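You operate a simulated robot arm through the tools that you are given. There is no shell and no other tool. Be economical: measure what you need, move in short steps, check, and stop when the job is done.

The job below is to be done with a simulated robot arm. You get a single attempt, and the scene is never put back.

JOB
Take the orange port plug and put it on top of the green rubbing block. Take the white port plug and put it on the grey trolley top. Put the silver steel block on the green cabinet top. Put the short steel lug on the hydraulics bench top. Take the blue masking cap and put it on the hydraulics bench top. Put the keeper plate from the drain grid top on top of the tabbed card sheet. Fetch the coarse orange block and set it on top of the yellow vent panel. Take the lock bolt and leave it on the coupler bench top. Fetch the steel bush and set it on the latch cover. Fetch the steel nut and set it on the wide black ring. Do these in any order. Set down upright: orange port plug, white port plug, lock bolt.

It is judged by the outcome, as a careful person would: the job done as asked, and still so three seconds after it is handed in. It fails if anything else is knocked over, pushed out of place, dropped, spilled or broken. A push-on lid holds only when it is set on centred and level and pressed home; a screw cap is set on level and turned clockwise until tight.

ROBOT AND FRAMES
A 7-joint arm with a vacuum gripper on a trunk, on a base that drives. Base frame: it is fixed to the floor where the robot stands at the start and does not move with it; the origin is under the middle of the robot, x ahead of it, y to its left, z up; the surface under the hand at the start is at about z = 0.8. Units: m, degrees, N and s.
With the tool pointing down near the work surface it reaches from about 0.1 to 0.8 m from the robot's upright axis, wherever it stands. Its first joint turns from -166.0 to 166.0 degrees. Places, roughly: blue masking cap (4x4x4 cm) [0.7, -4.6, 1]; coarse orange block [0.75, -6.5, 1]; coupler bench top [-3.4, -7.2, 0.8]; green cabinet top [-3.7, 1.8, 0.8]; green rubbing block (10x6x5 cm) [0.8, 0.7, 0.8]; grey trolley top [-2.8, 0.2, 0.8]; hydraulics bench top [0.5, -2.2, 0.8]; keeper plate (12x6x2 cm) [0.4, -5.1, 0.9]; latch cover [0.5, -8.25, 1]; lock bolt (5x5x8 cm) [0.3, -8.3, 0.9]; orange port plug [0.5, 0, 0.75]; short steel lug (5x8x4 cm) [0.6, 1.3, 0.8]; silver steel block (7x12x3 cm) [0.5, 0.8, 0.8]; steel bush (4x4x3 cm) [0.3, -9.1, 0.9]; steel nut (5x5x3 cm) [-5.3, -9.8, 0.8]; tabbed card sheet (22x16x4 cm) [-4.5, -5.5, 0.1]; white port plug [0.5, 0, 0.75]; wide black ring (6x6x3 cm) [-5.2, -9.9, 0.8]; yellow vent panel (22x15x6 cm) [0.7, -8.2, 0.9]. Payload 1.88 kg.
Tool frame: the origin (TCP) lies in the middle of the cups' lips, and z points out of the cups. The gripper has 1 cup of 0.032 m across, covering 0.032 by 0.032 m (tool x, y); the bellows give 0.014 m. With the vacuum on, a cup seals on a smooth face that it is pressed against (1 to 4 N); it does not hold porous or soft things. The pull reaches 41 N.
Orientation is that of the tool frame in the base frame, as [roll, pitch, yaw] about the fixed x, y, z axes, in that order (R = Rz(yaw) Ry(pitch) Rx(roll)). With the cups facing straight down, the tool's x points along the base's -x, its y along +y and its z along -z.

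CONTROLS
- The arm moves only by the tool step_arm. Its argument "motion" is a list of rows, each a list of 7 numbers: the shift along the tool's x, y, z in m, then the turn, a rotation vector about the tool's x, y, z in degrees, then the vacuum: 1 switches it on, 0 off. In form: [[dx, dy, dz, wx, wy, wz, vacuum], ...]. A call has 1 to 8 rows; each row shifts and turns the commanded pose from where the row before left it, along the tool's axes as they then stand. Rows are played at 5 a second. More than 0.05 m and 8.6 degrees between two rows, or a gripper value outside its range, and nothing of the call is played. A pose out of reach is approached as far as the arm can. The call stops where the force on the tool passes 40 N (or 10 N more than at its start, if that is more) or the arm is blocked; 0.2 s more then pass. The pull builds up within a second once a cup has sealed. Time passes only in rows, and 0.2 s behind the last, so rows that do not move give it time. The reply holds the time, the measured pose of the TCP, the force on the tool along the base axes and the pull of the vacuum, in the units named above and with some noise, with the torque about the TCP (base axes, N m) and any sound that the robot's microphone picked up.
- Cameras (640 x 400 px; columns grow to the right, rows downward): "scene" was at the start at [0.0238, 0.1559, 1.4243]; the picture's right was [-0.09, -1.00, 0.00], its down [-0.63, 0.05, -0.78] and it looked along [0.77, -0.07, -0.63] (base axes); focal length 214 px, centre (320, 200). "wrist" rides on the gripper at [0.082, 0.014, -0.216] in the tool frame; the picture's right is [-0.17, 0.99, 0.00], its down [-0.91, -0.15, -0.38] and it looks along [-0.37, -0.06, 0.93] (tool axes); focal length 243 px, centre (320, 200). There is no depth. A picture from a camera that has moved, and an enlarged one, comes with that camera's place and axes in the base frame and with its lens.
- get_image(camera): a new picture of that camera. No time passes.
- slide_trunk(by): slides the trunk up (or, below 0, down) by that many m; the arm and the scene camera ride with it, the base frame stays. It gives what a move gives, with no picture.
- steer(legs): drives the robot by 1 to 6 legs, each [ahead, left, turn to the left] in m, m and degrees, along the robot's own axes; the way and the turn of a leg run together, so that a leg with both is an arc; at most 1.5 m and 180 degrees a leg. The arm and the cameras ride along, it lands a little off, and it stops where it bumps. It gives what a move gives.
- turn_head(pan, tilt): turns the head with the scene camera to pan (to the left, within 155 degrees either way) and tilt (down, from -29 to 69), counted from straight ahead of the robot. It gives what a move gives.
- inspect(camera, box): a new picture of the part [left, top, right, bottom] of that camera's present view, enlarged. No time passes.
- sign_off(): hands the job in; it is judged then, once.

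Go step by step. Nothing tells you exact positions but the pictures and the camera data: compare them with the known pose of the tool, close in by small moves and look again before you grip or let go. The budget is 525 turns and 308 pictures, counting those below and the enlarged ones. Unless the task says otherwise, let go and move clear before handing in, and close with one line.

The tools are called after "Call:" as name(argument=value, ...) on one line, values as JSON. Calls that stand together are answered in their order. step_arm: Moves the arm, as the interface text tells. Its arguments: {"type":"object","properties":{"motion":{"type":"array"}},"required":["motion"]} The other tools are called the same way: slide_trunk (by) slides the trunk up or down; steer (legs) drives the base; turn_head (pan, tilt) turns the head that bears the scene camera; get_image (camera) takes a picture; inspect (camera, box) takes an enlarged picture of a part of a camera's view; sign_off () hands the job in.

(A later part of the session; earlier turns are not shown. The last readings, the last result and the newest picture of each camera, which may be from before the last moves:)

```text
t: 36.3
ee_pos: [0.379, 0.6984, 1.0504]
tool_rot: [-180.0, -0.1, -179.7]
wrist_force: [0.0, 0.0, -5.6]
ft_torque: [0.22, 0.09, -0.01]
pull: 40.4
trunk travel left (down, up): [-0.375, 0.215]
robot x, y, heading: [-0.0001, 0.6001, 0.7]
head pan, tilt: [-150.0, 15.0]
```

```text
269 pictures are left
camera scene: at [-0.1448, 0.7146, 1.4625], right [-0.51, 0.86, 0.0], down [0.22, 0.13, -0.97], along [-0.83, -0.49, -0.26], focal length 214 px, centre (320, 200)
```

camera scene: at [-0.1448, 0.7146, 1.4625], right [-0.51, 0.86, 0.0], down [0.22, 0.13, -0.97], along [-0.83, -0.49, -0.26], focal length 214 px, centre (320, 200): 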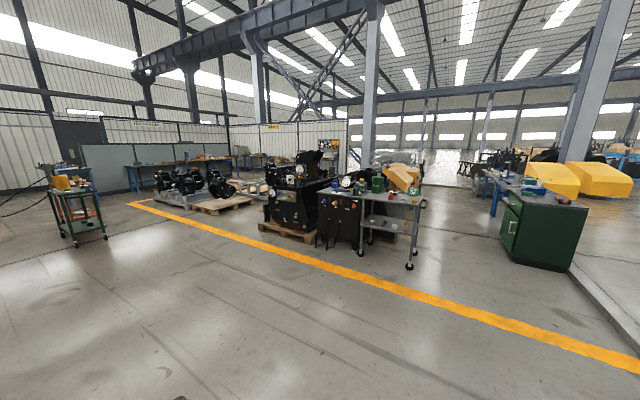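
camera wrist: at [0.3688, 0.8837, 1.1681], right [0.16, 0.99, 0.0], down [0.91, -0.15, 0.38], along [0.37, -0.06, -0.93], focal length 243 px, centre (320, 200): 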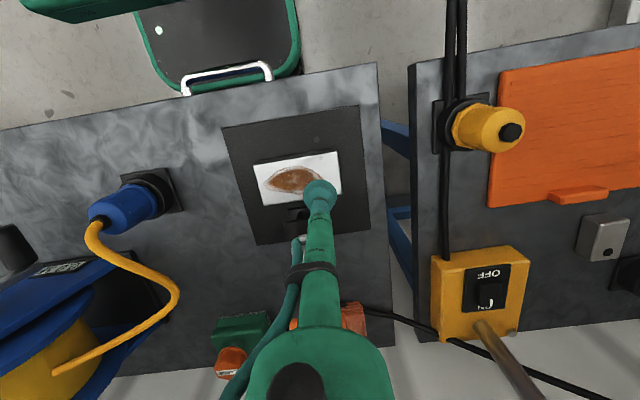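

Cabinet seen around (-3.5, 1.8), with a curb at y≈2.2 and the trolley at (-2.8, 0.2). I'll back off, turn round and approach the cabinet from the +x side.

Call:
steer(legs=[[-1.2, 0, 0], [0, 0, 179.5], [0.85, -1.1, 0]])

Call:
turn_head(pan=0, tilt=20)

Call:
get_image(camera="scene")

```text
t: 56.2
ee_pos: [-2.4498, 1.5706, 1.0496]
tool_rot: [-180.0, 0.0, 1.0]
wrist_force: [-0.4, -0.4, -5.4]
ft_torque: [-0.22, -0.1, 0.0]
pull: 40.9
trunk travel left (down, up): [-0.375, 0.215]
robot x, y, heading: [-2.0685, 1.6744, -178.6]
head pan, tilt: [-150.0, 15.0]
```

```text
t: 58.6
ee_pos: [-2.4513, 1.5695, 1.0503]
tool_rot: [180.0, 0.0, 1.0]
wrist_force: [0.8, 0.2, -5.2]
ft_torque: [-0.23, -0.09, -0.01]
pull: 40.9
trunk travel left (down, up): [-0.375, 0.215]
robot x, y, heading: [-2.0691, 1.6758, -179.0]
head pan, tilt: [0.0, 20.0]
```

```text
268 pictures are left
camera scene: at [-2.1031, 1.5091, 1.4543], right [-0.02, 1.0, 0.0], down [0.34, 0.01, -0.94], along [-0.94, -0.02, -0.34], focal length 214 px, centre (320, 200)
```

scene: 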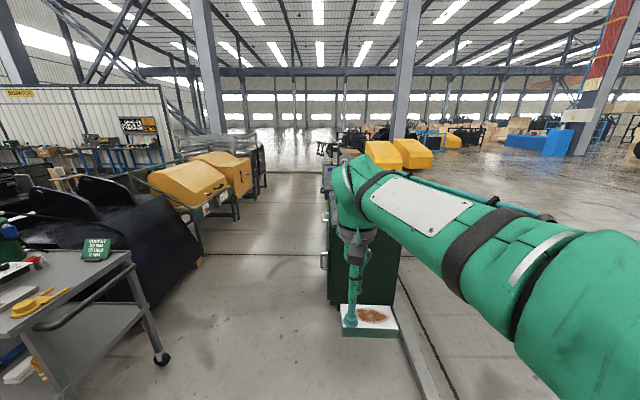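

Call:
steer(legs=[[0.8, -0.08, -1]])

Call:
turn_head(pan=0, tilt=40)

Call:
get_image(camera="scene")

Call:
get_image(camera="wrist")

```text
t: 62.8
ee_pos: [-3.2371, 1.6468, 1.0497]
tool_rot: [180.0, 0.0, 0.4]
wrist_force: [-1.2, 0.8, -4.8]
ft_torque: [-0.23, -0.05, 0.01]
pull: 41.3
trunk travel left (down, up): [-0.375, 0.215]
robot x, y, heading: [-2.8546, 1.743, -179.8]
head pan, tilt: [0.0, 20.0]
```

```text
t: 63.6
ee_pos: [-3.237, 1.6467, 1.05]
tool_rot: [179.9, 0.0, 0.3]
wrist_force: [-0.4, 0.0, -5.3]
ft_torque: [-0.22, -0.08, 0.01]
pull: 40.9
trunk travel left (down, up): [-0.375, 0.215]
robot x, y, heading: [-2.855, 1.7428, -179.7]
head pan, tilt: [0.0, 40.0]
```

```text
267 pictures are left
camera scene: at [-2.8816, 1.5804, 1.423], right [-0.01, 1.0, 0.0], down [0.64, 0.0, -0.77], along [-0.77, 0.0, -0.64], focal length 214 px, centre (320, 200)
```

scene: 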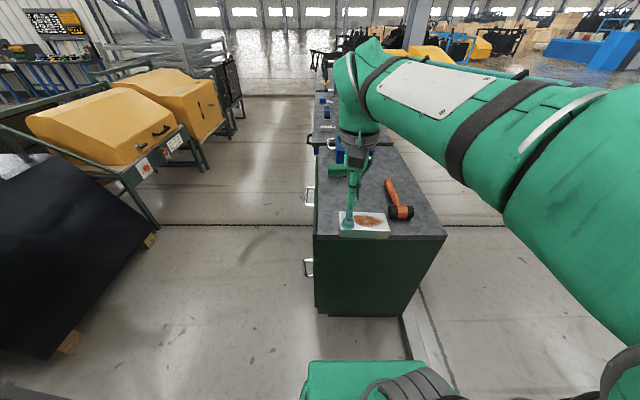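

```text
266 pictures are left
camera wrist: at [-3.1533, 1.6325, 1.2662], right [-0.16, -0.99, 0.0], down [-0.92, 0.15, 0.37], along [-0.37, 0.06, -0.93], focal length 243 px, centre (320, 200)
```

wrist: 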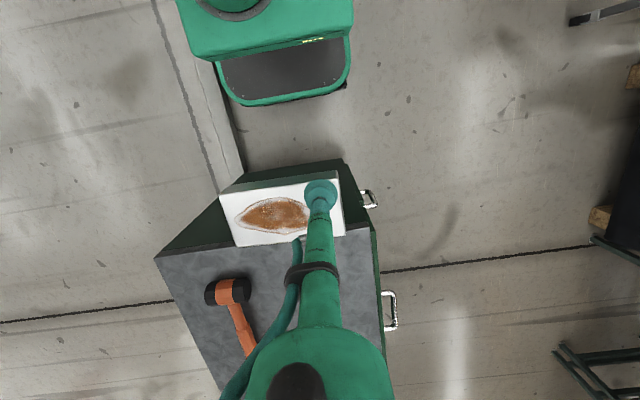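

The cabinet top is clear at its near-left part (hammer farther right). I'll reach over it with the block.

Call:
step_arm(motion=[[-0.048, 0, 0, 0, 0, 0, 1], [-0.048, 0, 0, 0, 0, 0, 1], [-0.048, 0, 0, 0, 0, 0, 1], [-0.048, 0, 0, 0, 0, 0, 1], [-0.044, -0.006, 0, 0, 0, 0, 1], [0, 0, 0.045, 0, 0, 0, 1], [0, 0, 0.045, 0, 0, 0, 1], [0, 0, 0.04, 0, 0, 0, 1]])

Call:
get_image(camera="scene")

Call:
get_image(camera="wrist")

```text
t: 65.5
ee_pos: [-3.4731, 1.6508, 0.9217]
tool_rot: [-180.0, 0.0, 0.3]
wrist_force: [0.5, -0.4, -5.1]
ft_torque: [-0.24, -0.08, -0.01]
pull: 40.6
trunk travel left (down, up): [-0.375, 0.215]
robot x, y, heading: [-2.8566, 1.7451, -179.8]
head pan, tilt: [0.0, 40.0]
```

```text
265 pictures are left
camera scene: at [-2.8818, 1.5804, 1.4229], right [-0.01, 1.0, 0.0], down [0.64, 0.0, -0.77], along [-0.77, 0.0, -0.64], focal length 214 px, centre (320, 200)
```

scene: 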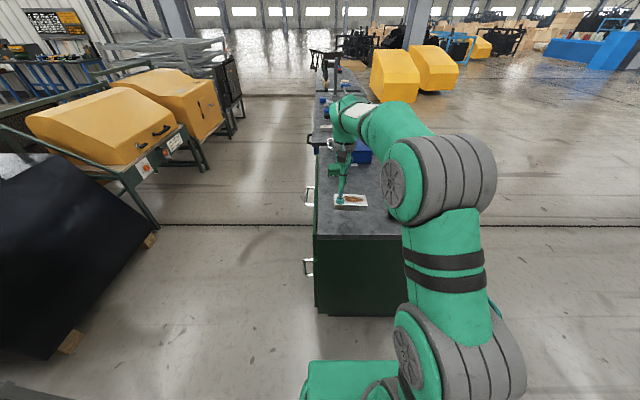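

```text
264 pictures are left
camera wrist: at [-3.3891, 1.6368, 1.1376], right [-0.16, -0.99, 0.0], down [-0.91, 0.15, 0.38], along [-0.37, 0.06, -0.93], focal length 243 px, centre (320, 200)
```

wrist: 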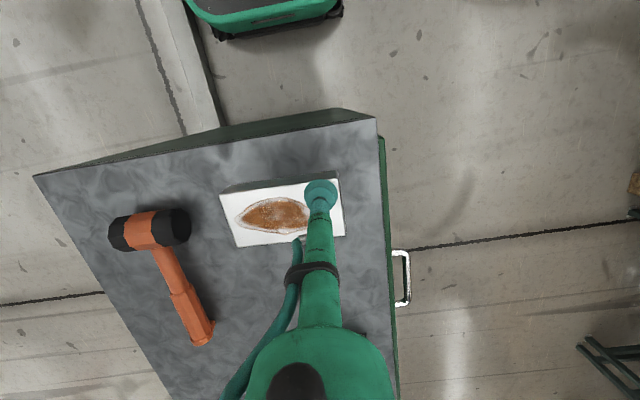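

Call:
step_arm(motion=[[0, 0, 0.02, 0, 0, 0, 1], [0, 0, 0.01, 0, 0, 0, 1], [0, 0, 0, 0, 0, 0, 1]])

Call:
inspect(camera="scene", box=[300, 170, 396, 230])

```text
t: 66.2
ee_pos: [-3.4723, 1.6518, 0.8902]
tool_rot: [-180.0, -0.1, 0.2]
wrist_force: [-0.2, -0.3, -5.0]
ft_torque: [-0.27, -0.09, 0.04]
pull: 40.9
trunk travel left (down, up): [-0.375, 0.215]
robot x, y, heading: [-2.8571, 1.7436, -179.5]
head pan, tilt: [0.0, 40.0]
```

```text
6.67 times, centred on (348, 200) of scene
camera zoom: at [-2.8818, 1.5804, 1.4229], right [-0.01, 1.0, 0.0], down [0.64, 0.0, -0.77], along [-0.77, 0.0, -0.64], focal length 1430 px, centre (133, 200)
```

zoom: 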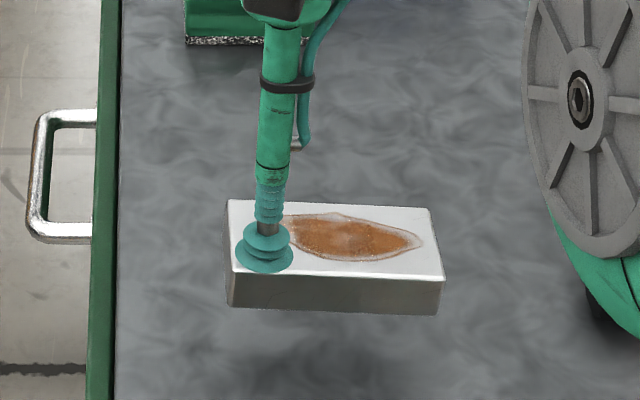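

Call:
step_arm(motion=[[0, 0, 0.006, 0, 0, 0, 1], [0, 0, 0.006, 0, 0, 0, 1], [0, 0, 0, 0, 0, 0, 1]])

Call:
step_arm(motion=[[0, 0, 0.004, 0, 0, 0, 1], [0, 0, 0.004, 0, 0, 0, 1], [0, 0, 0, 0, 0, 0, 1]])

```text
t: 67.0
ee_pos: [-3.4733, 1.6523, 0.8792]
tool_rot: [180.0, 0.1, 0.2]
wrist_force: [0.2, -0.3, -5.5]
ft_torque: [-0.22, -0.09, 0.02]
pull: 40.8
trunk travel left (down, up): [-0.375, 0.215]
robot x, y, heading: [-2.8575, 1.7436, -179.7]
head pan, tilt: [0.0, 40.0]
```

```text
t: 67.8
ee_pos: [-3.4726, 1.6516, 0.8705]
tool_rot: [-180.0, 0.0, 0.3]
wrist_force: [-0.4, -0.8, -5.7]
ft_torque: [-0.23, -0.07, -0.01]
pull: 40.6
trunk travel left (down, up): [-0.375, 0.215]
robot x, y, heading: [-2.8578, 1.7443, -179.6]
head pan, tilt: [0.0, 40.0]
```

Call:
step_arm(motion=[[0, 0, 0.004, 0, 0, 0, 1], [0, 0, 0.004, 0, 0, 0, 1], [0, 0, 0, 0, 0, 0, 1]])

Call:
step_arm(motion=[[0, 0, 0.004, 0, 0, 0, 1], [0, 0, 0, 0, 0, 0, 1]])

Call:
inspect(camera="scene", box=[300, 170, 396, 230])

```text
t: 68.7
ee_pos: [-3.4731, 1.6522, 0.8612]
tool_rot: [180.0, 0.0, 0.3]
wrist_force: [-0.5, -0.1, -6.2]
ft_torque: [-0.24, -0.09, -0.03]
pull: 41.3
trunk travel left (down, up): [-0.375, 0.215]
robot x, y, heading: [-2.8556, 1.7478, -180.0]
head pan, tilt: [0.0, 40.0]
```

```text
t: 69.2
ee_pos: [-3.4723, 1.6513, 0.8574]
tool_rot: [180.0, 0.0, 0.3]
wrist_force: [0.4, -0.1, -4.9]
ft_torque: [-0.27, -0.09, 0.03]
pull: 40.7
trunk travel left (down, up): [-0.375, 0.215]
robot x, y, heading: [-2.8558, 1.7453, -179.8]
head pan, tilt: [0.0, 40.0]
```

```text
6.67 times, centred on (348, 200) of scene
camera zoom: at [-2.8818, 1.5804, 1.4229], right [-0.01, 1.0, 0.0], down [0.64, 0.0, -0.77], along [-0.77, 0.0, -0.64], focal length 1430 px, centre (133, 200)
```

zoom: 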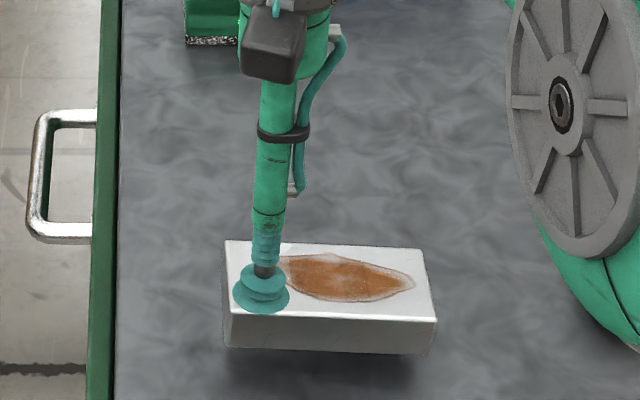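

Call:
step_arm(motion=[[0, 0, 0.005, 0, 0, 0, 1], [0, 0, 0.004, 0, 0, 0, 1], [0, 0, 0, 0, 0, 0, 1]])

Call:
step_arm(motion=[[0, 0, 0.004, 0, 0, 0, 1], [0, 0, 0, 0, 0, 0, 1]])

Call:
step_arm(motion=[[0, 0, 0.003, 0, 0, 0, 1], [0, 0, 0, 0, 0, 0, 1]])

Call:
inspect(camera="scene", box=[300, 170, 396, 230])

```text
t: 70.0
ee_pos: [-3.4722, 1.6519, 0.849]
tool_rot: [180.0, 0.1, 0.3]
wrist_force: [0.3, 0.5, -5.5]
ft_torque: [-0.25, -0.11, 0.03]
pull: 41.0
trunk travel left (down, up): [-0.375, 0.215]
robot x, y, heading: [-2.8577, 1.7419, -179.7]
head pan, tilt: [0.0, 40.0]
```

```text
t: 70.7
ee_pos: [-3.4725, 1.6512, 0.845]
tool_rot: [180.0, -0.1, 0.3]
wrist_force: [0.6, 0.2, -5.5]
ft_torque: [-0.23, -0.11, 0.02]
pull: 40.4
trunk travel left (down, up): [-0.375, 0.215]
robot x, y, heading: [-2.8553, 1.7478, -179.7]
head pan, tilt: [0.0, 40.0]
```

```text
t: 71.2
ee_pos: [-3.4729, 1.6512, 0.8415]
tool_rot: [179.9, 0.0, 0.4]
wrist_force: [-0.7, 0.4, -4.6]
ft_torque: [-0.28, -0.07, -0.03]
pull: 40.8
trunk travel left (down, up): [-0.375, 0.215]
robot x, y, heading: [-2.8563, 1.7468, -179.8]
head pan, tilt: [0.0, 40.0]
```

```text
6.67 times, centred on (348, 200) of scene
camera zoom: at [-2.8817, 1.5804, 1.4229], right [-0.01, 1.0, 0.0], down [0.64, 0.0, -0.77], along [-0.77, 0.0, -0.64], focal length 1430 px, centre (133, 200)
```

zoom: 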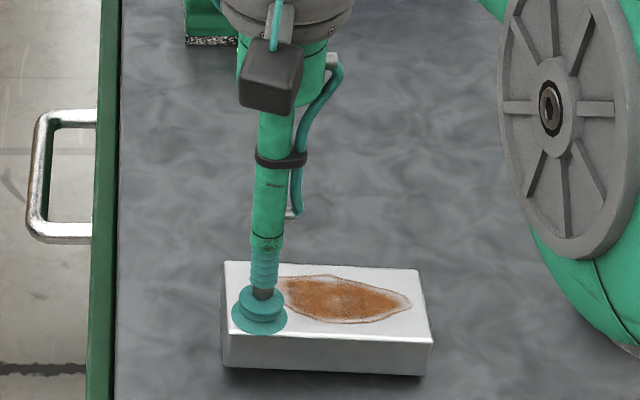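

Nearly down (~1 cm or less). Continue in small steps.

Call:
step_arm(motion=[[0, 0, 0.003, 0, 0, 0, 1], [0, 0, 0, 0, 0, 0, 1]])

Call:
step_arm(motion=[[0, 0, 0.003, 0, 0, 0, 1], [0, 0, 0, 0, 0, 0, 1]])

Call:
step_arm(motion=[[0, 0, 0.003, 0, 0, 0, 1], [0, 0, 0, 0, 0, 0, 1]])

Call:
inspect(camera="scene", box=[300, 170, 396, 230])

```text
t: 71.8
ee_pos: [-3.4724, 1.6508, 0.8386]
tool_rot: [-180.0, 0.1, 0.3]
wrist_force: [0.6, -0.5, -5.4]
ft_torque: [-0.24, -0.05, 0.04]
pull: 41.0
trunk travel left (down, up): [-0.375, 0.215]
robot x, y, heading: [-2.8564, 1.7476, -179.8]
head pan, tilt: [0.0, 40.0]
```

```text
t: 72.5
ee_pos: [-3.4731, 1.6499, 0.8377]
tool_rot: [180.0, 0.0, 0.3]
wrist_force: [-0.9, -0.9, -2.3]
ft_torque: [0.02, 0.1, 0.08]
pull: 41.2
trunk travel left (down, up): [-0.375, 0.215]
robot x, y, heading: [-2.8562, 1.744, -179.9]
head pan, tilt: [0.0, 40.0]
```

```text
t: 73.0
ee_pos: [-3.4717, 1.6511, 0.8341]
tool_rot: [-180.0, 0.1, 0.3]
wrist_force: [-1.7, -3.3, 0.5]
ft_torque: [0.32, 0.23, 0.17]
pull: 41.0
trunk travel left (down, up): [-0.375, 0.215]
robot x, y, heading: [-2.8556, 1.7478, -179.8]
head pan, tilt: [0.0, 40.0]
```

```text
6.67 times, centred on (348, 200) of scene
camera zoom: at [-2.8813, 1.5802, 1.4229], right [-0.01, 1.0, 0.0], down [0.64, 0.0, -0.77], along [-0.77, 0.0, -0.64], focal length 1430 px, centre (133, 200)
```

zoom: 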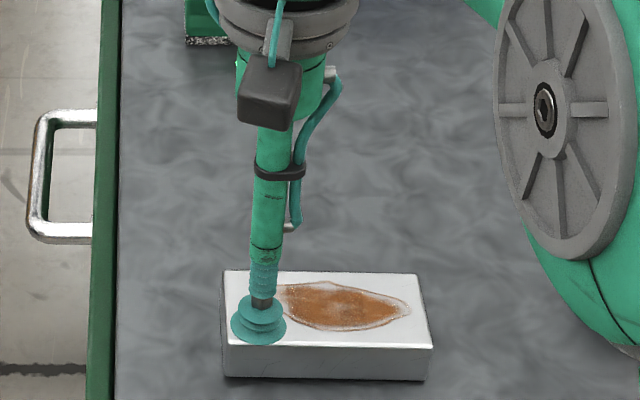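

It rests flat. Release and lift clear.

Call:
step_arm(motion=[[0, 0, 0, 0, 0, 0, 0], [0, 0, 0, 0, 0, 0, 0], [0, 0, 0, 0, 0, 0, 0], [0, 0, -0.01, 0, 0, 0, 0], [0, 0, -0.04, 0, 0, 0, 0], [0, 0, -0.045, 0, 0, 0, 0], [0.02, 0, -0.045, 0, 0, 0, 0], [0.045, 0, -0.02, 0, 0, 0, 0]])

Call:
step_arm(motion=[[0.045, 0, 0, 0, 0, 0, 0], [0.045, 0, 0, 0, 0, 0, 0], [0.045, 0.02, 0, 0, 0, 0, 0], [0.03, -0.04, 0, 0, 0, 0, 0]])

Call:
get_image(camera="scene")

```text
t: 74.8
ee_pos: [-3.4088, 1.6523, 0.9922]
tool_rot: [180.0, -0.1, 0.3]
wrist_force: [-0.2, 0.1, -0.3]
ft_torque: [0.04, -0.07, -0.01]
pull: 0.1
trunk travel left (down, up): [-0.375, 0.215]
robot x, y, heading: [-2.8569, 1.7471, -179.8]
head pan, tilt: [0.0, 40.0]
```

```text
t: 75.8
ee_pos: [-3.2436, 1.6733, 0.9943]
tool_rot: [-180.0, 0.0, 0.1]
wrist_force: [-0.1, 0.2, -0.3]
ft_torque: [0.05, -0.02, -0.04]
pull: 0.0
trunk travel left (down, up): [-0.375, 0.215]
robot x, y, heading: [-2.8567, 1.7452, -179.6]
head pan, tilt: [0.0, 40.0]
```

```text
259 pictures are left
camera scene: at [-2.8817, 1.5801, 1.4229], right [-0.01, 1.0, 0.0], down [0.64, 0.0, -0.77], along [-0.77, 0.0, -0.64], focal length 214 px, centre (320, 200)
```

scene: 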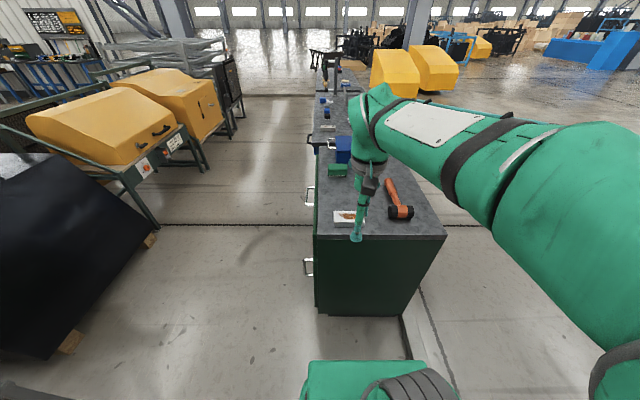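

Silver block done. Back to the start spot for the white plug.

Call:
steer(legs=[[-1.45, 0, 0], [-0.2, 1.4, 0], [0, 0, 179.8]])

```text
t: 97.1
ee_pos: [-0.81, 0.4303, 0.9948]
tool_rot: [-180.0, 0.1, -180.0]
wrist_force: [-0.2, -0.3, 0.5]
ft_torque: [0.04, -0.02, -0.04]
pull: 0.1
trunk travel left (down, up): [-0.375, 0.215]
robot x, y, heading: [-1.1951, 0.3581, 0.1]
head pan, tilt: [0.0, 40.0]
```

Call:
steer(legs=[[0.2, -0.3, 0], [0.97, 0, 0]])

Call:
get_image(camera="wrist")

Call:
get_image(camera="scene")

```text
t: 104.1
ee_pos: [0.3649, 0.1083, 0.9938]
tool_rot: [180.0, -0.1, 178.8]
wrist_force: [-0.3, 0.1, 0.4]
ft_torque: [-0.04, -0.01, 0.01]
pull: 0.3
trunk travel left (down, up): [-0.375, 0.215]
robot x, y, heading: [-0.0273, 0.0416, -1.2]
head pan, tilt: [0.0, 40.0]
```

```text
258 pictures are left
camera wrist: at [0.2844, 0.1228, 1.2102], right [0.18, 0.98, 0.0], down [0.91, -0.17, 0.37], along [0.37, -0.07, -0.93], focal length 243 px, centre (320, 200)
```

wrist: 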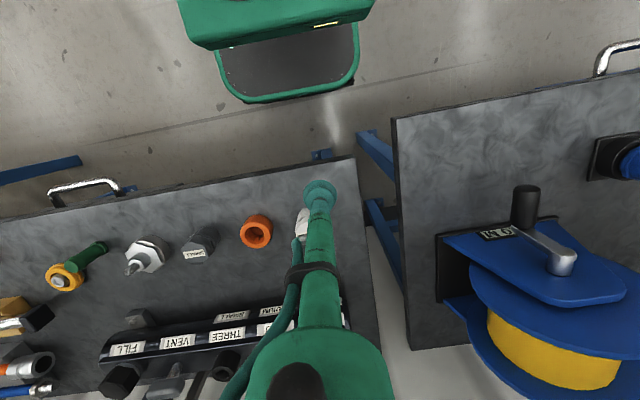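

```text
257 pictures are left
camera scene: at [0.0015, 0.2073, 1.4229], right [-0.02, -1.0, 0.0], down [-0.64, 0.01, -0.77], along [0.77, -0.01, -0.64], focal length 214 px, centre (320, 200)
```

scene: 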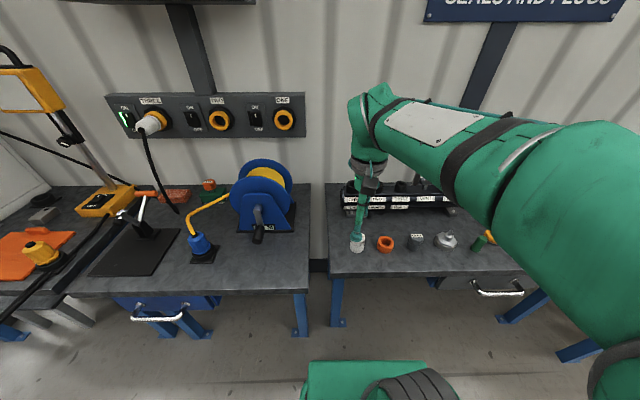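

Call:
step_arm(motion=[[-0.0383, -0.0129, 0.02, 0, 0, 0, 0], [-0.0383, -0.0129, 0.025, 0, 0, 0, 0], [-0.0383, -0.0128, 0.025, 0, 0, 0, 0], [0, 0, 0.02, 0, 0, 0, 0], [0, 0, 0, 0, 0, 0, 0]])

Call:
inspect(camera="wrist", box=[240, 140, 400, 240])

Call:
inspect(camera="scene", box=[320, 205, 416, 265])

```text
t: 105.3
ee_pos: [0.48, 0.0691, 0.9038]
tool_rot: [180.0, 0.0, 178.9]
wrist_force: [-0.1, -0.4, -0.4]
ft_torque: [0.02, 0.04, 0.03]
pull: 0.0
trunk travel left (down, up): [-0.375, 0.215]
robot x, y, heading: [-0.0253, 0.0448, -1.1]
head pan, tilt: [0.0, 40.0]
```

```text
4.00 times, centred on (320, 190) of wrist
camera zoom: at [0.399, 0.0832, 1.1197], right [0.18, 0.98, 0.0], down [0.91, -0.17, 0.37], along [0.37, -0.07, -0.93], focal length 970 px, centre (320, 240)
```

zoom: 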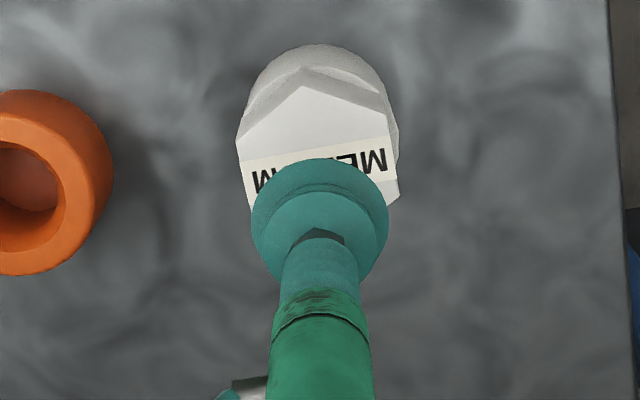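

```text
6.67 times, centred on (368, 235) of scene
camera zoom: at [0.0017, 0.2073, 1.4229], right [-0.02, -1.0, 0.0], down [-0.64, 0.01, -0.77], along [0.77, -0.01, -0.64], focal length 1430 px, centre (0, -33)
```

zoom: 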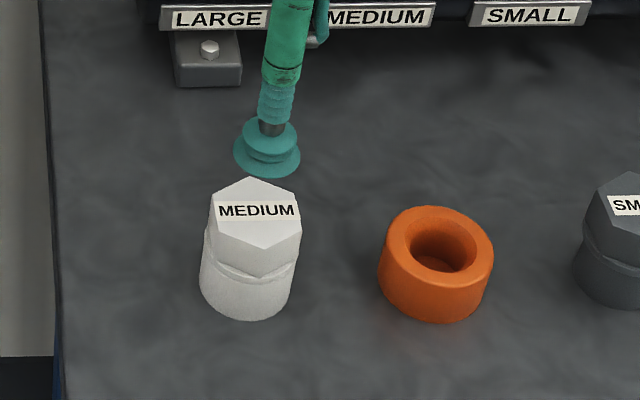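

Call:
step_arm(motion=[[-0.001, 0, 0.02, 0, 0, 0, 1], [0, 0, 0.017, 0, 0, 0, 1], [0, 0, 0.004, 0, 0, 0, 1], [0, 0, 0.003, 0, 0, 0, 1], [0, 0, 0, 0, 0, 0, 1], [0, 0, 0, 0, 0, 0, 1]])

```text
t: 106.7
ee_pos: [0.4798, 0.0664, 0.859]
tool_rot: [-180.0, 0.0, 178.9]
wrist_force: [-0.5, -0.5, -0.2]
ft_torque: [-0.03, 0.02, 0.04]
pull: 40.5
trunk travel left (down, up): [-0.375, 0.215]
robot x, y, heading: [-0.0239, 0.0424, -1.0]
head pan, tilt: [0.0, 40.0]
```

Sealed. Lift and drive toward the grey trolley.

Call:
step_arm(motion=[[0, 0, -0.02, 0, 0, 0, 1], [0, 0, -0.045, 0, 0, 0, 1], [0, 0, -0.045, 0, 0, 0, 1], [0.02, 0, -0.045, 0, 0, 0, 1], [0.02, 0, -0.045, 0, 0, 0, 1], [0.03, 0, -0.035, 0, 0, 0, 1], [0.03, 0, -0.02, 0, 0, 0, 1]])

Call:
steer(legs=[[-1.2, 0, 0], [0, 0, 180]])

Call:
turn_head(pan=-10, tilt=20)

Call:
get_image(camera="scene")

```text
t: 108.3
ee_pos: [0.38, 0.069, 1.1164]
tool_rot: [180.0, 0.1, 178.9]
wrist_force: [-0.5, 0.4, -0.6]
ft_torque: [0.03, 0.03, -0.02]
pull: 40.9
trunk travel left (down, up): [-0.375, 0.215]
robot x, y, heading: [-0.0241, 0.0425, -1.0]
head pan, tilt: [0.0, 40.0]
```

```text
t: 121.7
ee_pos: [-1.6419, 0.0565, 1.1156]
tool_rot: [179.9, 0.1, -2.1]
wrist_force: [0.1, -0.1, -0.5]
ft_torque: [0.0, 0.01, -0.02]
pull: 40.3
trunk travel left (down, up): [-0.375, 0.215]
robot x, y, heading: [-1.2342, 0.0752, 177.7]
head pan, tilt: [0.0, 40.0]
```

```text
t: 122.6
ee_pos: [-1.6418, 0.056, 1.1166]
tool_rot: [180.0, 0.0, -2.1]
wrist_force: [0.3, 1.6, -1.3]
ft_torque: [0.04, 0.01, 0.0]
pull: 40.6
trunk travel left (down, up): [-0.375, 0.215]
robot x, y, heading: [-1.2334, 0.0755, 177.9]
head pan, tilt: [-10.0, 20.0]
```

```text
254 pictures are left
camera scene: at [-1.2745, -0.0732, 1.4543], right [0.21, 0.98, 0.0], down [0.34, -0.07, -0.94], along [-0.92, 0.2, -0.34], focal length 214 px, centre (320, 200)
```

scene: 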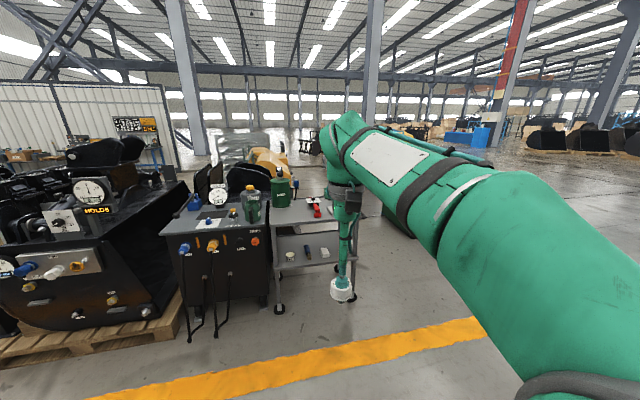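

Call:
steer(legs=[[0.95, -0.22, 2]])

Call:
turn_head(pan=0, tilt=38)

Call:
get_image(camera="scene")

Call:
get_image(camera="wrist")

```text
t: 127.7
ee_pos: [-2.6064, 0.2695, 1.1163]
tool_rot: [180.0, 0.0, 0.3]
wrist_force: [0.1, -0.1, -0.9]
ft_torque: [0.0, -0.01, 0.01]
pull: 40.5
trunk travel left (down, up): [-0.375, 0.215]
robot x, y, heading: [-2.1993, 0.3086, -179.9]
head pan, tilt: [-10.0, 20.0]
```

```text
t: 128.5
ee_pos: [-2.6066, 0.2709, 1.117]
tool_rot: [179.9, 0.1, 0.3]
wrist_force: [0.7, -0.2, -0.7]
ft_torque: [0.02, -0.01, 0.01]
pull: 41.1
trunk travel left (down, up): [-0.375, 0.215]
robot x, y, heading: [-2.2029, 0.3032, -179.5]
head pan, tilt: [0.0, 38.0]
```

```text
253 pictures are left
camera scene: at [-2.2285, 0.1397, 1.426], right [-0.01, 1.0, 0.0], down [0.61, 0.0, -0.79], along [-0.79, 0.0, -0.61], focal length 214 px, centre (320, 200)
```

scene: 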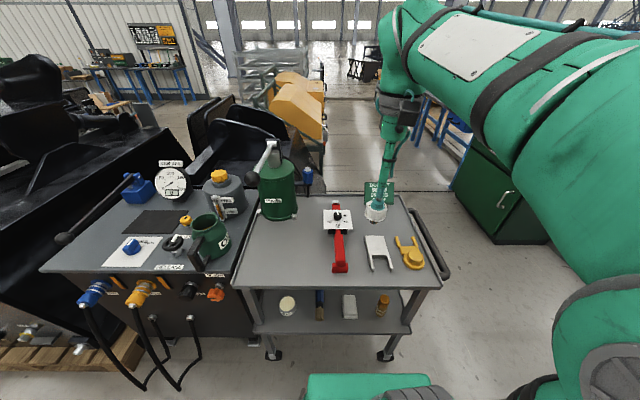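

```text
252 pictures are left
camera wrist: at [-2.5225, 0.2557, 1.3324], right [-0.16, -0.99, 0.0], down [-0.92, 0.15, 0.37], along [-0.37, 0.06, -0.93], focal length 243 px, centre (320, 200)
```

wrist: 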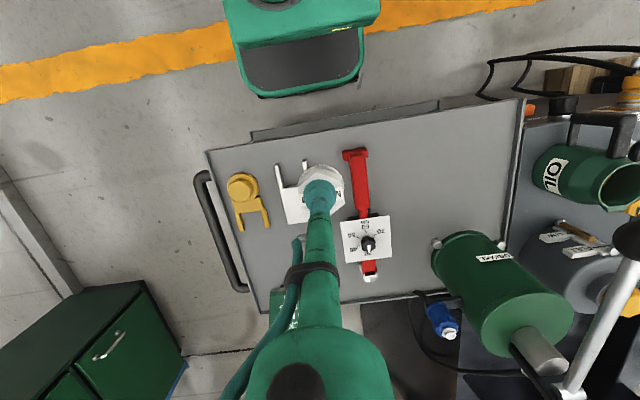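

Free patch on the trolley at about (-2.72, 0.03), between the red tool and the console. Moving there.

Call:
step_arm(motion=[[-0.0189, 0.04, 0, 0, 0, 0, 1], [-0.0189, 0.04, 0, 0, 0, 0, 1], [-0.0189, 0.04, 0, 0, 0, 0, 1], [-0.0189, 0.04, 0, 0, 0, 0, 1], [-0.0189, 0.04, 0, 0, 0, 0, 1], [-0.0189, 0.04, 0, 0, 0, 0, 1], [0, 0, 0.045, 0, 0, 0, 1], [0, 0, 0.045, 0, 0, 0, 1]])

Call:
step_arm(motion=[[0, 0, 0.045, 0, 0, 0, 1], [0, 0, 0.045, 0, 0, 0, 1], [0, 0, 0, 0, 0, 0, 1]])

Call:
get_image(camera="scene")

Call:
get_image(camera="wrist")

```text
t: 130.3
ee_pos: [-2.7179, 0.0289, 1.027]
tool_rot: [180.0, 0.1, 0.3]
wrist_force: [0.1, -0.1, -1.3]
ft_torque: [-0.01, 0.02, 0.03]
pull: 40.8
trunk travel left (down, up): [-0.375, 0.215]
robot x, y, heading: [-2.2012, 0.3074, -179.6]
head pan, tilt: [0.0, 38.0]
```

```text
t: 131.1
ee_pos: [-2.7198, 0.0284, 0.9352]
tool_rot: [180.0, 0.0, 0.3]
wrist_force: [0.3, 0.2, -1.3]
ft_torque: [0.01, 0.02, -0.02]
pull: 41.0
trunk travel left (down, up): [-0.375, 0.215]
robot x, y, heading: [-2.2013, 0.3034, -179.9]
head pan, tilt: [0.0, 38.0]
```

```text
251 pictures are left
camera scene: at [-2.2287, 0.1396, 1.4259], right [-0.01, 1.0, 0.0], down [0.62, 0.0, -0.79], along [-0.79, 0.0, -0.62], focal length 214 px, centre (320, 200)
```

scene: 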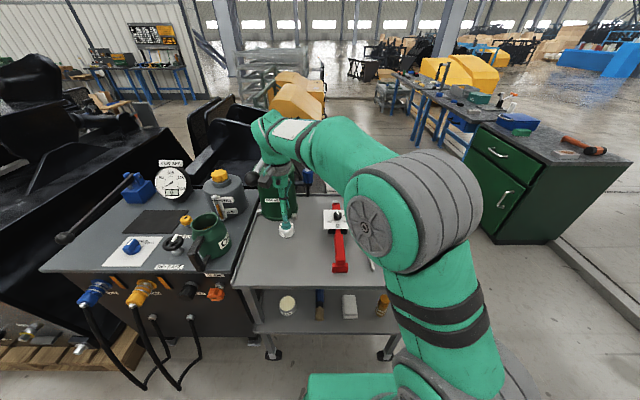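

```text
250 pictures are left
camera wrist: at [-2.636, 0.0146, 1.1515], right [-0.16, -0.99, 0.0], down [-0.92, 0.15, 0.37], along [-0.37, 0.06, -0.93], focal length 243 px, centre (320, 200)
```

wrist: 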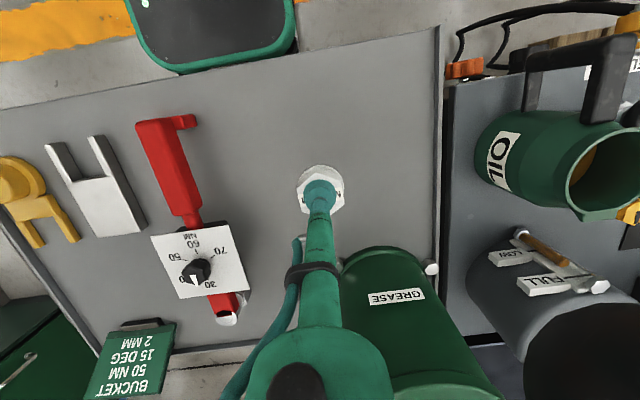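

I'll shift 4 cm toward me, away from the grease can, before lowering.

Call:
step_arm(motion=[[0.035, 0, 0, 0, 0, 0, 1], [0, 0, 0.025, 0, 0, 0, 1], [0, 0, 0.01, 0, 0, 0, 1], [0, 0, 0, 0, 0, 0, 1]])

Call:
inspect(camera="scene", box=[230, 160, 358, 240])

```text
t: 132.1
ee_pos: [-2.6821, 0.0306, 0.9005]
tool_rot: [180.0, 0.1, 0.3]
wrist_force: [-0.1, -0.3, -1.8]
ft_torque: [0.0, 0.02, 0.02]
pull: 41.1
trunk travel left (down, up): [-0.375, 0.215]
robot x, y, heading: [-2.2071, 0.302, -179.8]
head pan, tilt: [0.0, 38.0]
```

```text
5.00 times, centred on (294, 200) of scene
camera zoom: at [-2.2286, 0.1397, 1.4259], right [-0.01, 1.0, 0.0], down [0.62, 0.0, -0.79], along [-0.79, 0.0, -0.62], focal length 1072 px, centre (450, 200)
```

zoom: 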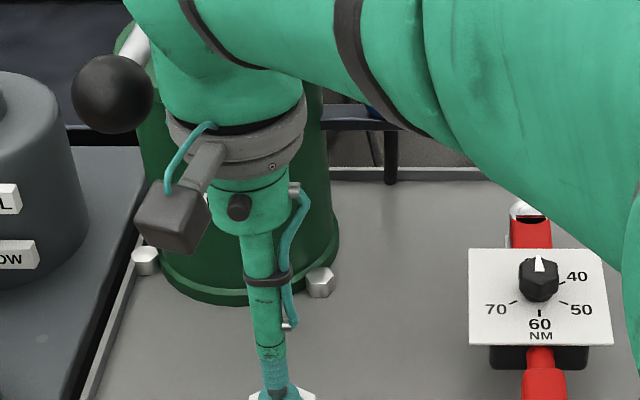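

The grease-pump lever knob is close to my wrist; I'll shift 6 cm away from it (+y), then lower.

Call:
step_arm(motion=[[0, -0.03, 0, 0, 0, 0, 1], [0, -0.03, 0, 0, 0, 0, 1], [0, 0, 0, 0, 0, 0, 1]])

Call:
inspect(camera="scene", box=[230, 170, 390, 270])

Call:
get_image(camera="wrist")

```text
t: 132.9
ee_pos: [-2.683, 0.0868, 0.8999]
tool_rot: [-179.9, 0.1, 0.3]
wrist_force: [0.7, 0.1, -1.2]
ft_torque: [-0.03, 0.02, -0.01]
pull: 40.5
trunk travel left (down, up): [-0.375, 0.215]
robot x, y, heading: [-2.2025, 0.3013, -179.8]
head pan, tilt: [0.0, 38.0]
```

```text
4.00 times, centred on (310, 220) of scene
camera zoom: at [-2.2284, 0.1398, 1.4259], right [-0.01, 1.0, 0.0], down [0.62, 0.0, -0.79], along [-0.79, 0.0, -0.62], focal length 858 px, centre (360, 120)
```

zoom: 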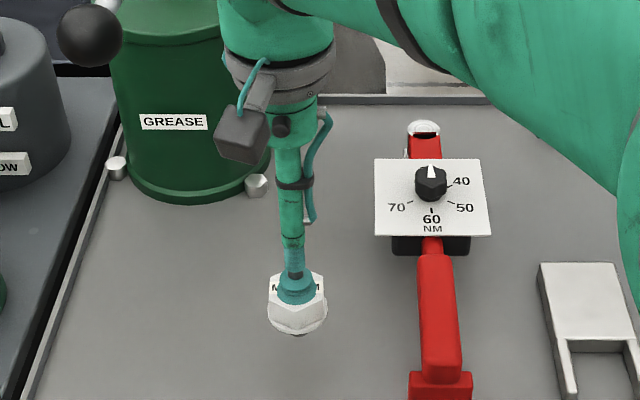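

```text
247 pictures are left
camera wrist: at [-2.5995, 0.0733, 1.1166], right [-0.16, -0.99, 0.0], down [-0.92, 0.15, 0.37], along [-0.37, 0.06, -0.93], focal length 243 px, centre (320, 200)
```

wrist: 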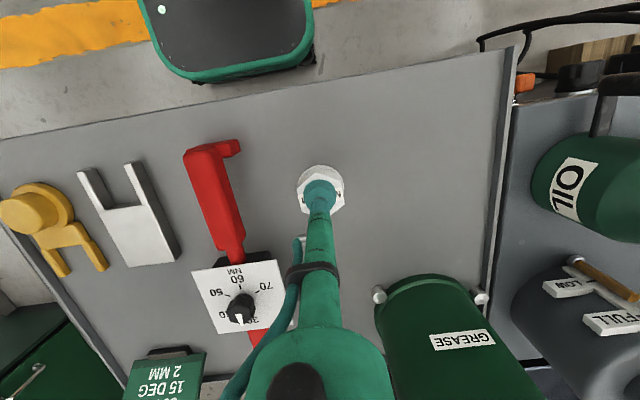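

Call:
step_arm(motion=[[0, 0, 0.008, 0, 0, 0, 1], [0, 0, 0.006, 0, 0, 0, 1], [0, 0, 0, 0, 0, 0, 1]])

Call:
step_arm(motion=[[0, 0, 0.006, 0, 0, 0, 1], [0, 0, 0, 0, 0, 0, 1]])

Call:
inspect(camera="scene", box=[270, 215, 350, 265])

```text
t: 133.7
ee_pos: [-2.6829, 0.0891, 0.8866]
tool_rot: [179.9, 0.0, 0.3]
wrist_force: [0.4, -1.1, -1.8]
ft_torque: [0.04, -0.01, -0.03]
pull: 40.6
trunk travel left (down, up): [-0.375, 0.215]
robot x, y, heading: [-2.2003, 0.3025, -179.8]
head pan, tilt: [0.0, 38.0]
```

```text
t: 134.3
ee_pos: [-2.6838, 0.0873, 0.8811]
tool_rot: [179.9, -0.1, 0.3]
wrist_force: [1.4, -0.3, -1.4]
ft_torque: [0.0, 0.0, -0.02]
pull: 40.7
trunk travel left (down, up): [-0.375, 0.215]
robot x, y, heading: [-2.2006, 0.3022, -179.7]
head pan, tilt: [0.0, 38.0]
```

```text
8.00 times, centred on (310, 240) of scene
camera zoom: at [-2.2285, 0.1397, 1.4259], right [-0.01, 1.0, 0.0], down [0.62, 0.0, -0.79], along [-0.79, 0.0, -0.62], focal length 1716 px, centre (400, -120)
```

zoom: 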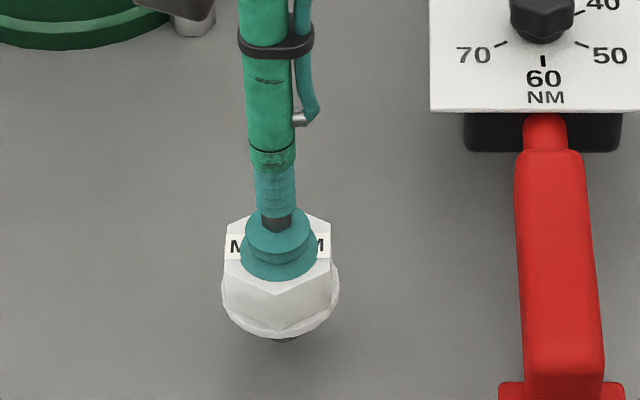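

Call:
step_arm(motion=[[0, 0, 0.004, 0, 0, 0, 1], [0, 0, 0, 0, 0, 0, 1]])

Call:
step_arm(motion=[[0, 0, 0.004, 0, 0, 0, 1], [0, 0, 0, 0, 0, 0, 1]])

Call:
step_arm(motion=[[0, 0, 0.004, 0, 0, 0, 1], [0, 0, 0, 0, 0, 0, 1]])

Call:
inspect(camera="scene", box=[270, 215, 350, 265])

```text
t: 134.9
ee_pos: [-2.6829, 0.0895, 0.8778]
tool_rot: [179.9, 0.0, 0.2]
wrist_force: [0.1, 0.0, -0.8]
ft_torque: [0.01, 0.02, -0.01]
pull: 40.9
trunk travel left (down, up): [-0.375, 0.215]
robot x, y, heading: [-2.204, 0.3083, -179.7]
head pan, tilt: [0.0, 38.0]
```

```text
t: 135.5
ee_pos: [-2.6838, 0.0894, 0.8748]
tool_rot: [-180.0, -0.1, 0.3]
wrist_force: [0.6, 0.1, 0.6]
ft_torque: [-0.03, -0.02, 0.03]
pull: 40.8
trunk travel left (down, up): [-0.375, 0.215]
robot x, y, heading: [-2.2002, 0.302, -180.0]
head pan, tilt: [0.0, 38.0]
```

```text
t: 136.1
ee_pos: [-2.6848, 0.0893, 0.8723]
tool_rot: [179.8, 0.4, 0.2]
wrist_force: [2.4, -0.2, 20.2]
ft_torque: [-0.03, -0.1, 0.01]
pull: 40.8
trunk travel left (down, up): [-0.375, 0.215]
robot x, y, heading: [-2.1997, 0.3044, -179.8]
head pan, tilt: [0.0, 38.0]
```

```text
8.00 times, centred on (310, 240) of scene
camera zoom: at [-2.2271, 0.1402, 1.4263], right [-0.01, 1.0, 0.0], down [0.61, 0.0, -0.79], along [-0.79, 0.0, -0.61], focal length 1716 px, centre (400, -120)
```

zoom: 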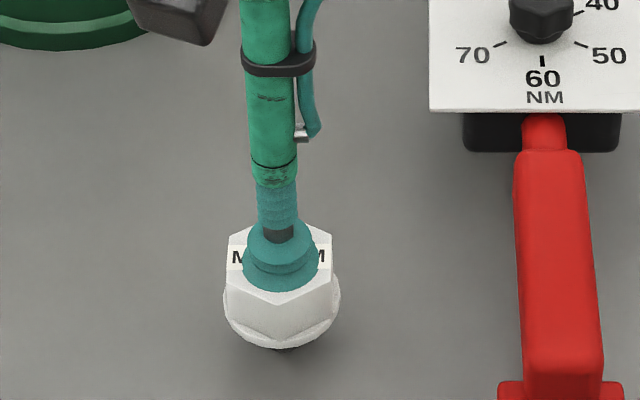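

Contact (20 N). Ease up 3 mm, release, lift.

Call:
step_arm(motion=[[0, 0, -0.003, 0, 0, 0, 1], [0, 0, 0, 0, 0, 0, 0], [0, 0, 0, 0, 0, 0, 0], [0, 0, 0, 0, 0, 0, 0], [0, 0, 0, 0, 0, 0, 0]])

Call:
step_arm(motion=[[0, 0, -0.004, 0, 0, 0, 0], [0, 0, -0.008, 0, 0, 0, 0], [0, 0, -0.04, 0, 0, 0, 0], [0, 0, -0.045, 0, 0, 0, 0], [0, 0, -0.045, 0, 0, 0, 0]])

Call:
inspect(camera="scene", box=[270, 215, 350, 265])

```text
t: 137.3
ee_pos: [-2.6843, 0.0894, 0.8726]
tool_rot: [180.0, 0.0, 0.3]
wrist_force: [-1.0, 0.0, 1.4]
ft_torque: [0.02, -0.02, 0.0]
pull: 0.0
trunk travel left (down, up): [-0.375, 0.215]
robot x, y, heading: [-2.2028, 0.305, -179.8]
head pan, tilt: [0.0, 38.0]
```

```text
t: 138.5
ee_pos: [-2.6829, 0.0873, 1.0165]
tool_rot: [-180.0, -0.1, 0.3]
wrist_force: [0.5, -0.1, 0.3]
ft_torque: [0.0, -0.01, 0.01]
pull: 0.1
trunk travel left (down, up): [-0.375, 0.215]
robot x, y, heading: [-2.1994, 0.3068, -180.0]
head pan, tilt: [0.0, 38.0]
```

```text
8.00 times, centred on (310, 240) of scene
camera zoom: at [-2.2286, 0.1396, 1.4259], right [-0.01, 1.0, 0.0], down [0.62, 0.0, -0.79], along [-0.79, 0.0, -0.62], focal length 1716 px, centre (400, -120)
```

zoom: 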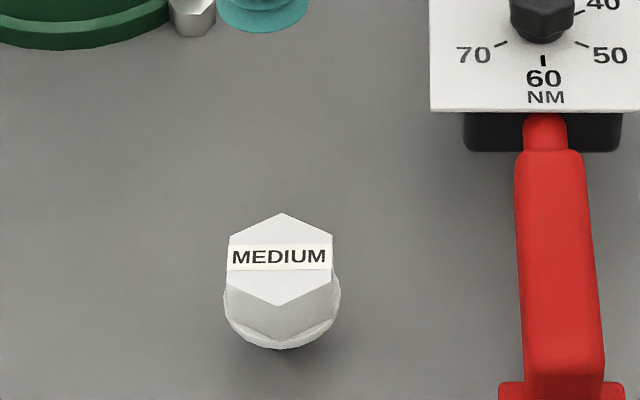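

White plug stands upright. Next the short steel lug on the far-left bench; I'll back off, turn and look first.

Call:
step_arm(motion=[[0.045, -0.02, -0.03, 0, 0, 0, 0], [0.045, -0.02, -0.03, 0, 0, 0, 0], [0, -0.045, 0, 0, 0, 0, 0], [0, -0.045, 0, 0, 0, 0, 0]])

Call:
steer(legs=[[-1.1, 0, 0], [0, 0, 179.8], [0.45, 0.95, 0]])

Call:
turn_head(pan=0, tilt=35)

Call:
get_image(camera="scene")

```text
refused: row 1 steps farther than a row can; nothing moved
```

```text
t: 156.6
ee_pos: [-0.1983, 1.4931, 1.0161]
tool_rot: [179.9, 0.0, -178.9]
wrist_force: [-0.3, -0.6, -0.3]
ft_torque: [0.03, -0.01, -0.02]
pull: 0.1
trunk travel left (down, up): [-0.375, 0.215]
robot x, y, heading: [-0.6755, 1.2672, 1.1]
head pan, tilt: [0.0, 38.0]
```

```text
t: 157.2
ee_pos: [-0.1979, 1.4934, 1.016]
tool_rot: [179.9, 0.1, -179.0]
wrist_force: [0.8, 0.8, 0.1]
ft_torque: [-0.01, -0.05, 0.03]
pull: 0.1
trunk travel left (down, up): [-0.375, 0.215]
robot x, y, heading: [-0.677, 1.2721, 1.1]
head pan, tilt: [0.0, 35.0]
```

```text
243 pictures are left
camera scene: at [-0.653, 1.4348, 1.4305], right [0.02, -1.0, 0.0], down [-0.57, -0.01, -0.82], along [0.82, 0.02, -0.57], focal length 214 px, centre (320, 200)
```

scene: 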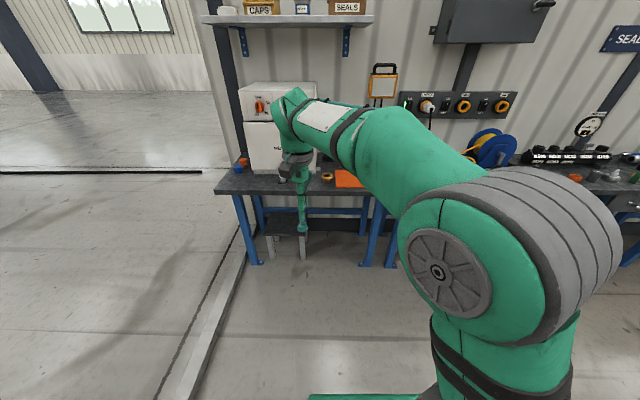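

Call:
step_arm(motion=[[0.03, -0.035, -0.01, 0, 0, 0, 0], [0.03, -0.035, -0.01, 0, 0, 0, 0], [0.03, -0.035, -0.01, 0, 0, 0, 0], [0, -0.045, -0.01, 0, 0, 0, 0], [0, -0.045, 0, 0, 0, 0, 0], [0, -0.045, 0, 0, 0, 0, 0]])

Call:
turn_head(pan=-5, tilt=45)

Call:
get_image(camera="scene")

Call:
get_image(camera="wrist")

```text
t: 158.6
ee_pos: [-0.2852, 1.2519, 1.0567]
tool_rot: [-180.0, 0.0, -178.8]
wrist_force: [0.0, -0.6, 0.2]
ft_torque: [0.0, 0.0, -0.01]
pull: 0.1
trunk travel left (down, up): [-0.375, 0.215]
robot x, y, heading: [-0.6794, 1.2701, 1.1]
head pan, tilt: [0.0, 35.0]
```

```text
t: 159.3
ee_pos: [-0.2853, 1.2525, 1.0565]
tool_rot: [180.0, 0.0, -179.0]
wrist_force: [0.0, 1.3, 0.5]
ft_torque: [0.0, 0.01, -0.02]
pull: 0.1
trunk travel left (down, up): [-0.375, 0.215]
robot x, y, heading: [-0.6771, 1.2699, 1.2]
head pan, tilt: [-5.0, 45.0]
```

```text
242 pictures are left
camera scene: at [-0.6599, 1.4275, 1.4157], right [-0.07, -1.0, 0.0], down [-0.71, 0.05, -0.71], along [0.71, -0.05, -0.71], focal length 214 px, centre (320, 200)
```

scene: 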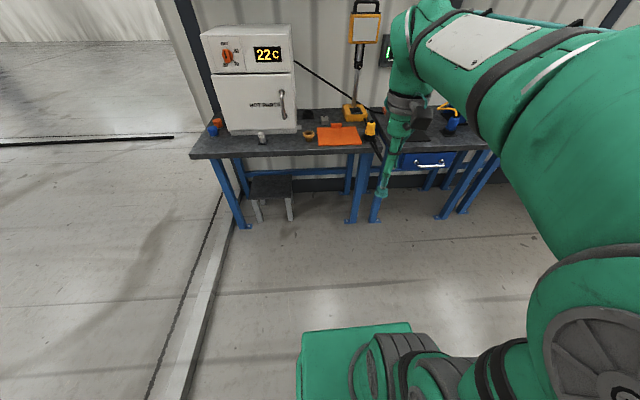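

```text
241 pictures are left
camera wrist: at [-0.366, 1.2641, 1.273], right [0.15, 0.99, 0.0], down [0.92, -0.14, 0.37], along [0.37, -0.05, -0.93], focal length 243 px, centre (320, 200)
```

wrist: 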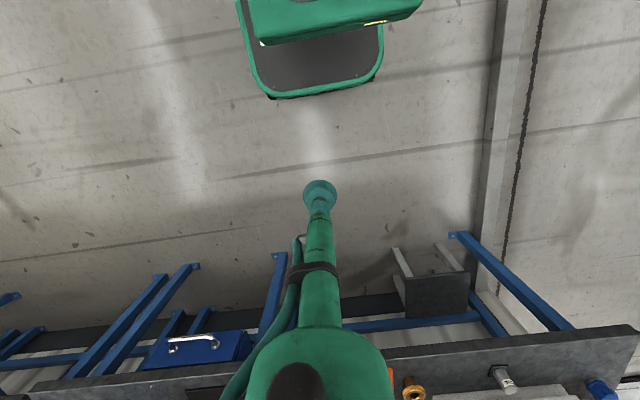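

Call:
steer(legs=[[0.63, 0.0, -1.1]])

Call:
turn_head(pan=5, tilt=40)

Call:
get_image(camera="scene")

Call:
get_image(camera="wrist")

```text
t: 162.8
ee_pos: [0.3356, 1.2437, 1.0577]
tool_rot: [180.0, 0.0, 179.4]
wrist_force: [-0.2, 0.1, 0.7]
ft_torque: [0.03, -0.01, 0.0]
pull: 0.1
trunk travel left (down, up): [-0.375, 0.215]
robot x, y, heading: [-0.0582, 1.2729, -0.3]
head pan, tilt: [-5.0, 45.0]
```

```text
t: 163.5
ee_pos: [0.3351, 1.2436, 1.0566]
tool_rot: [-180.0, 0.1, 179.4]
wrist_force: [-0.3, 0.3, -0.1]
ft_torque: [-0.01, 0.0, -0.07]
pull: 0.1
trunk travel left (down, up): [-0.375, 0.215]
robot x, y, heading: [-0.0563, 1.274, -0.5]
head pan, tilt: [5.0, 40.0]
```

```text
240 pictures are left
camera scene: at [-0.0304, 1.4448, 1.4229], right [0.08, -1.0, 0.0], down [-0.64, -0.05, -0.77], along [0.76, 0.06, -0.64], focal length 214 px, centre (320, 200)
```

scene: 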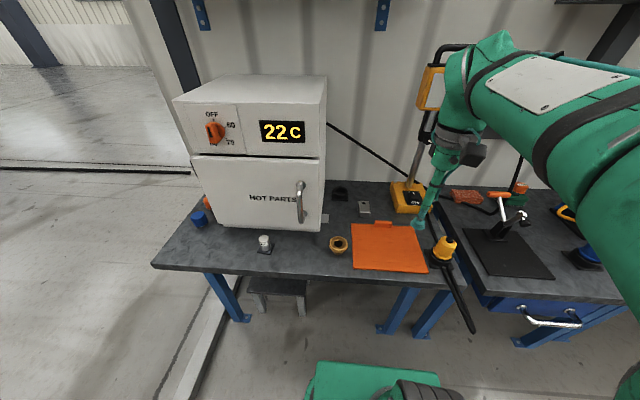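

```text
239 pictures are left
camera wrist: at [0.2545, 1.2579, 1.273], right [0.18, 0.98, 0.0], down [0.91, -0.16, 0.37], along [0.37, -0.07, -0.93], focal length 243 px, centre (320, 200)
```

wrist: 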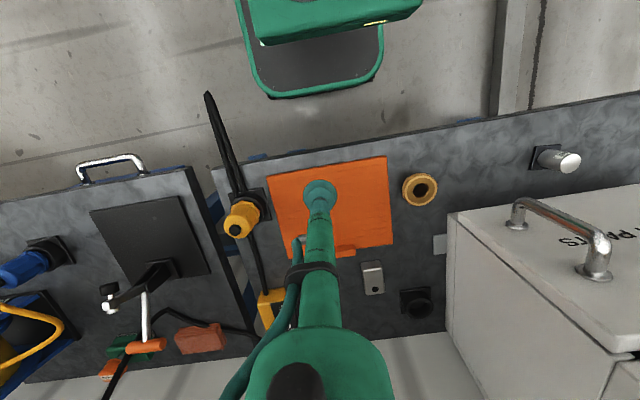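

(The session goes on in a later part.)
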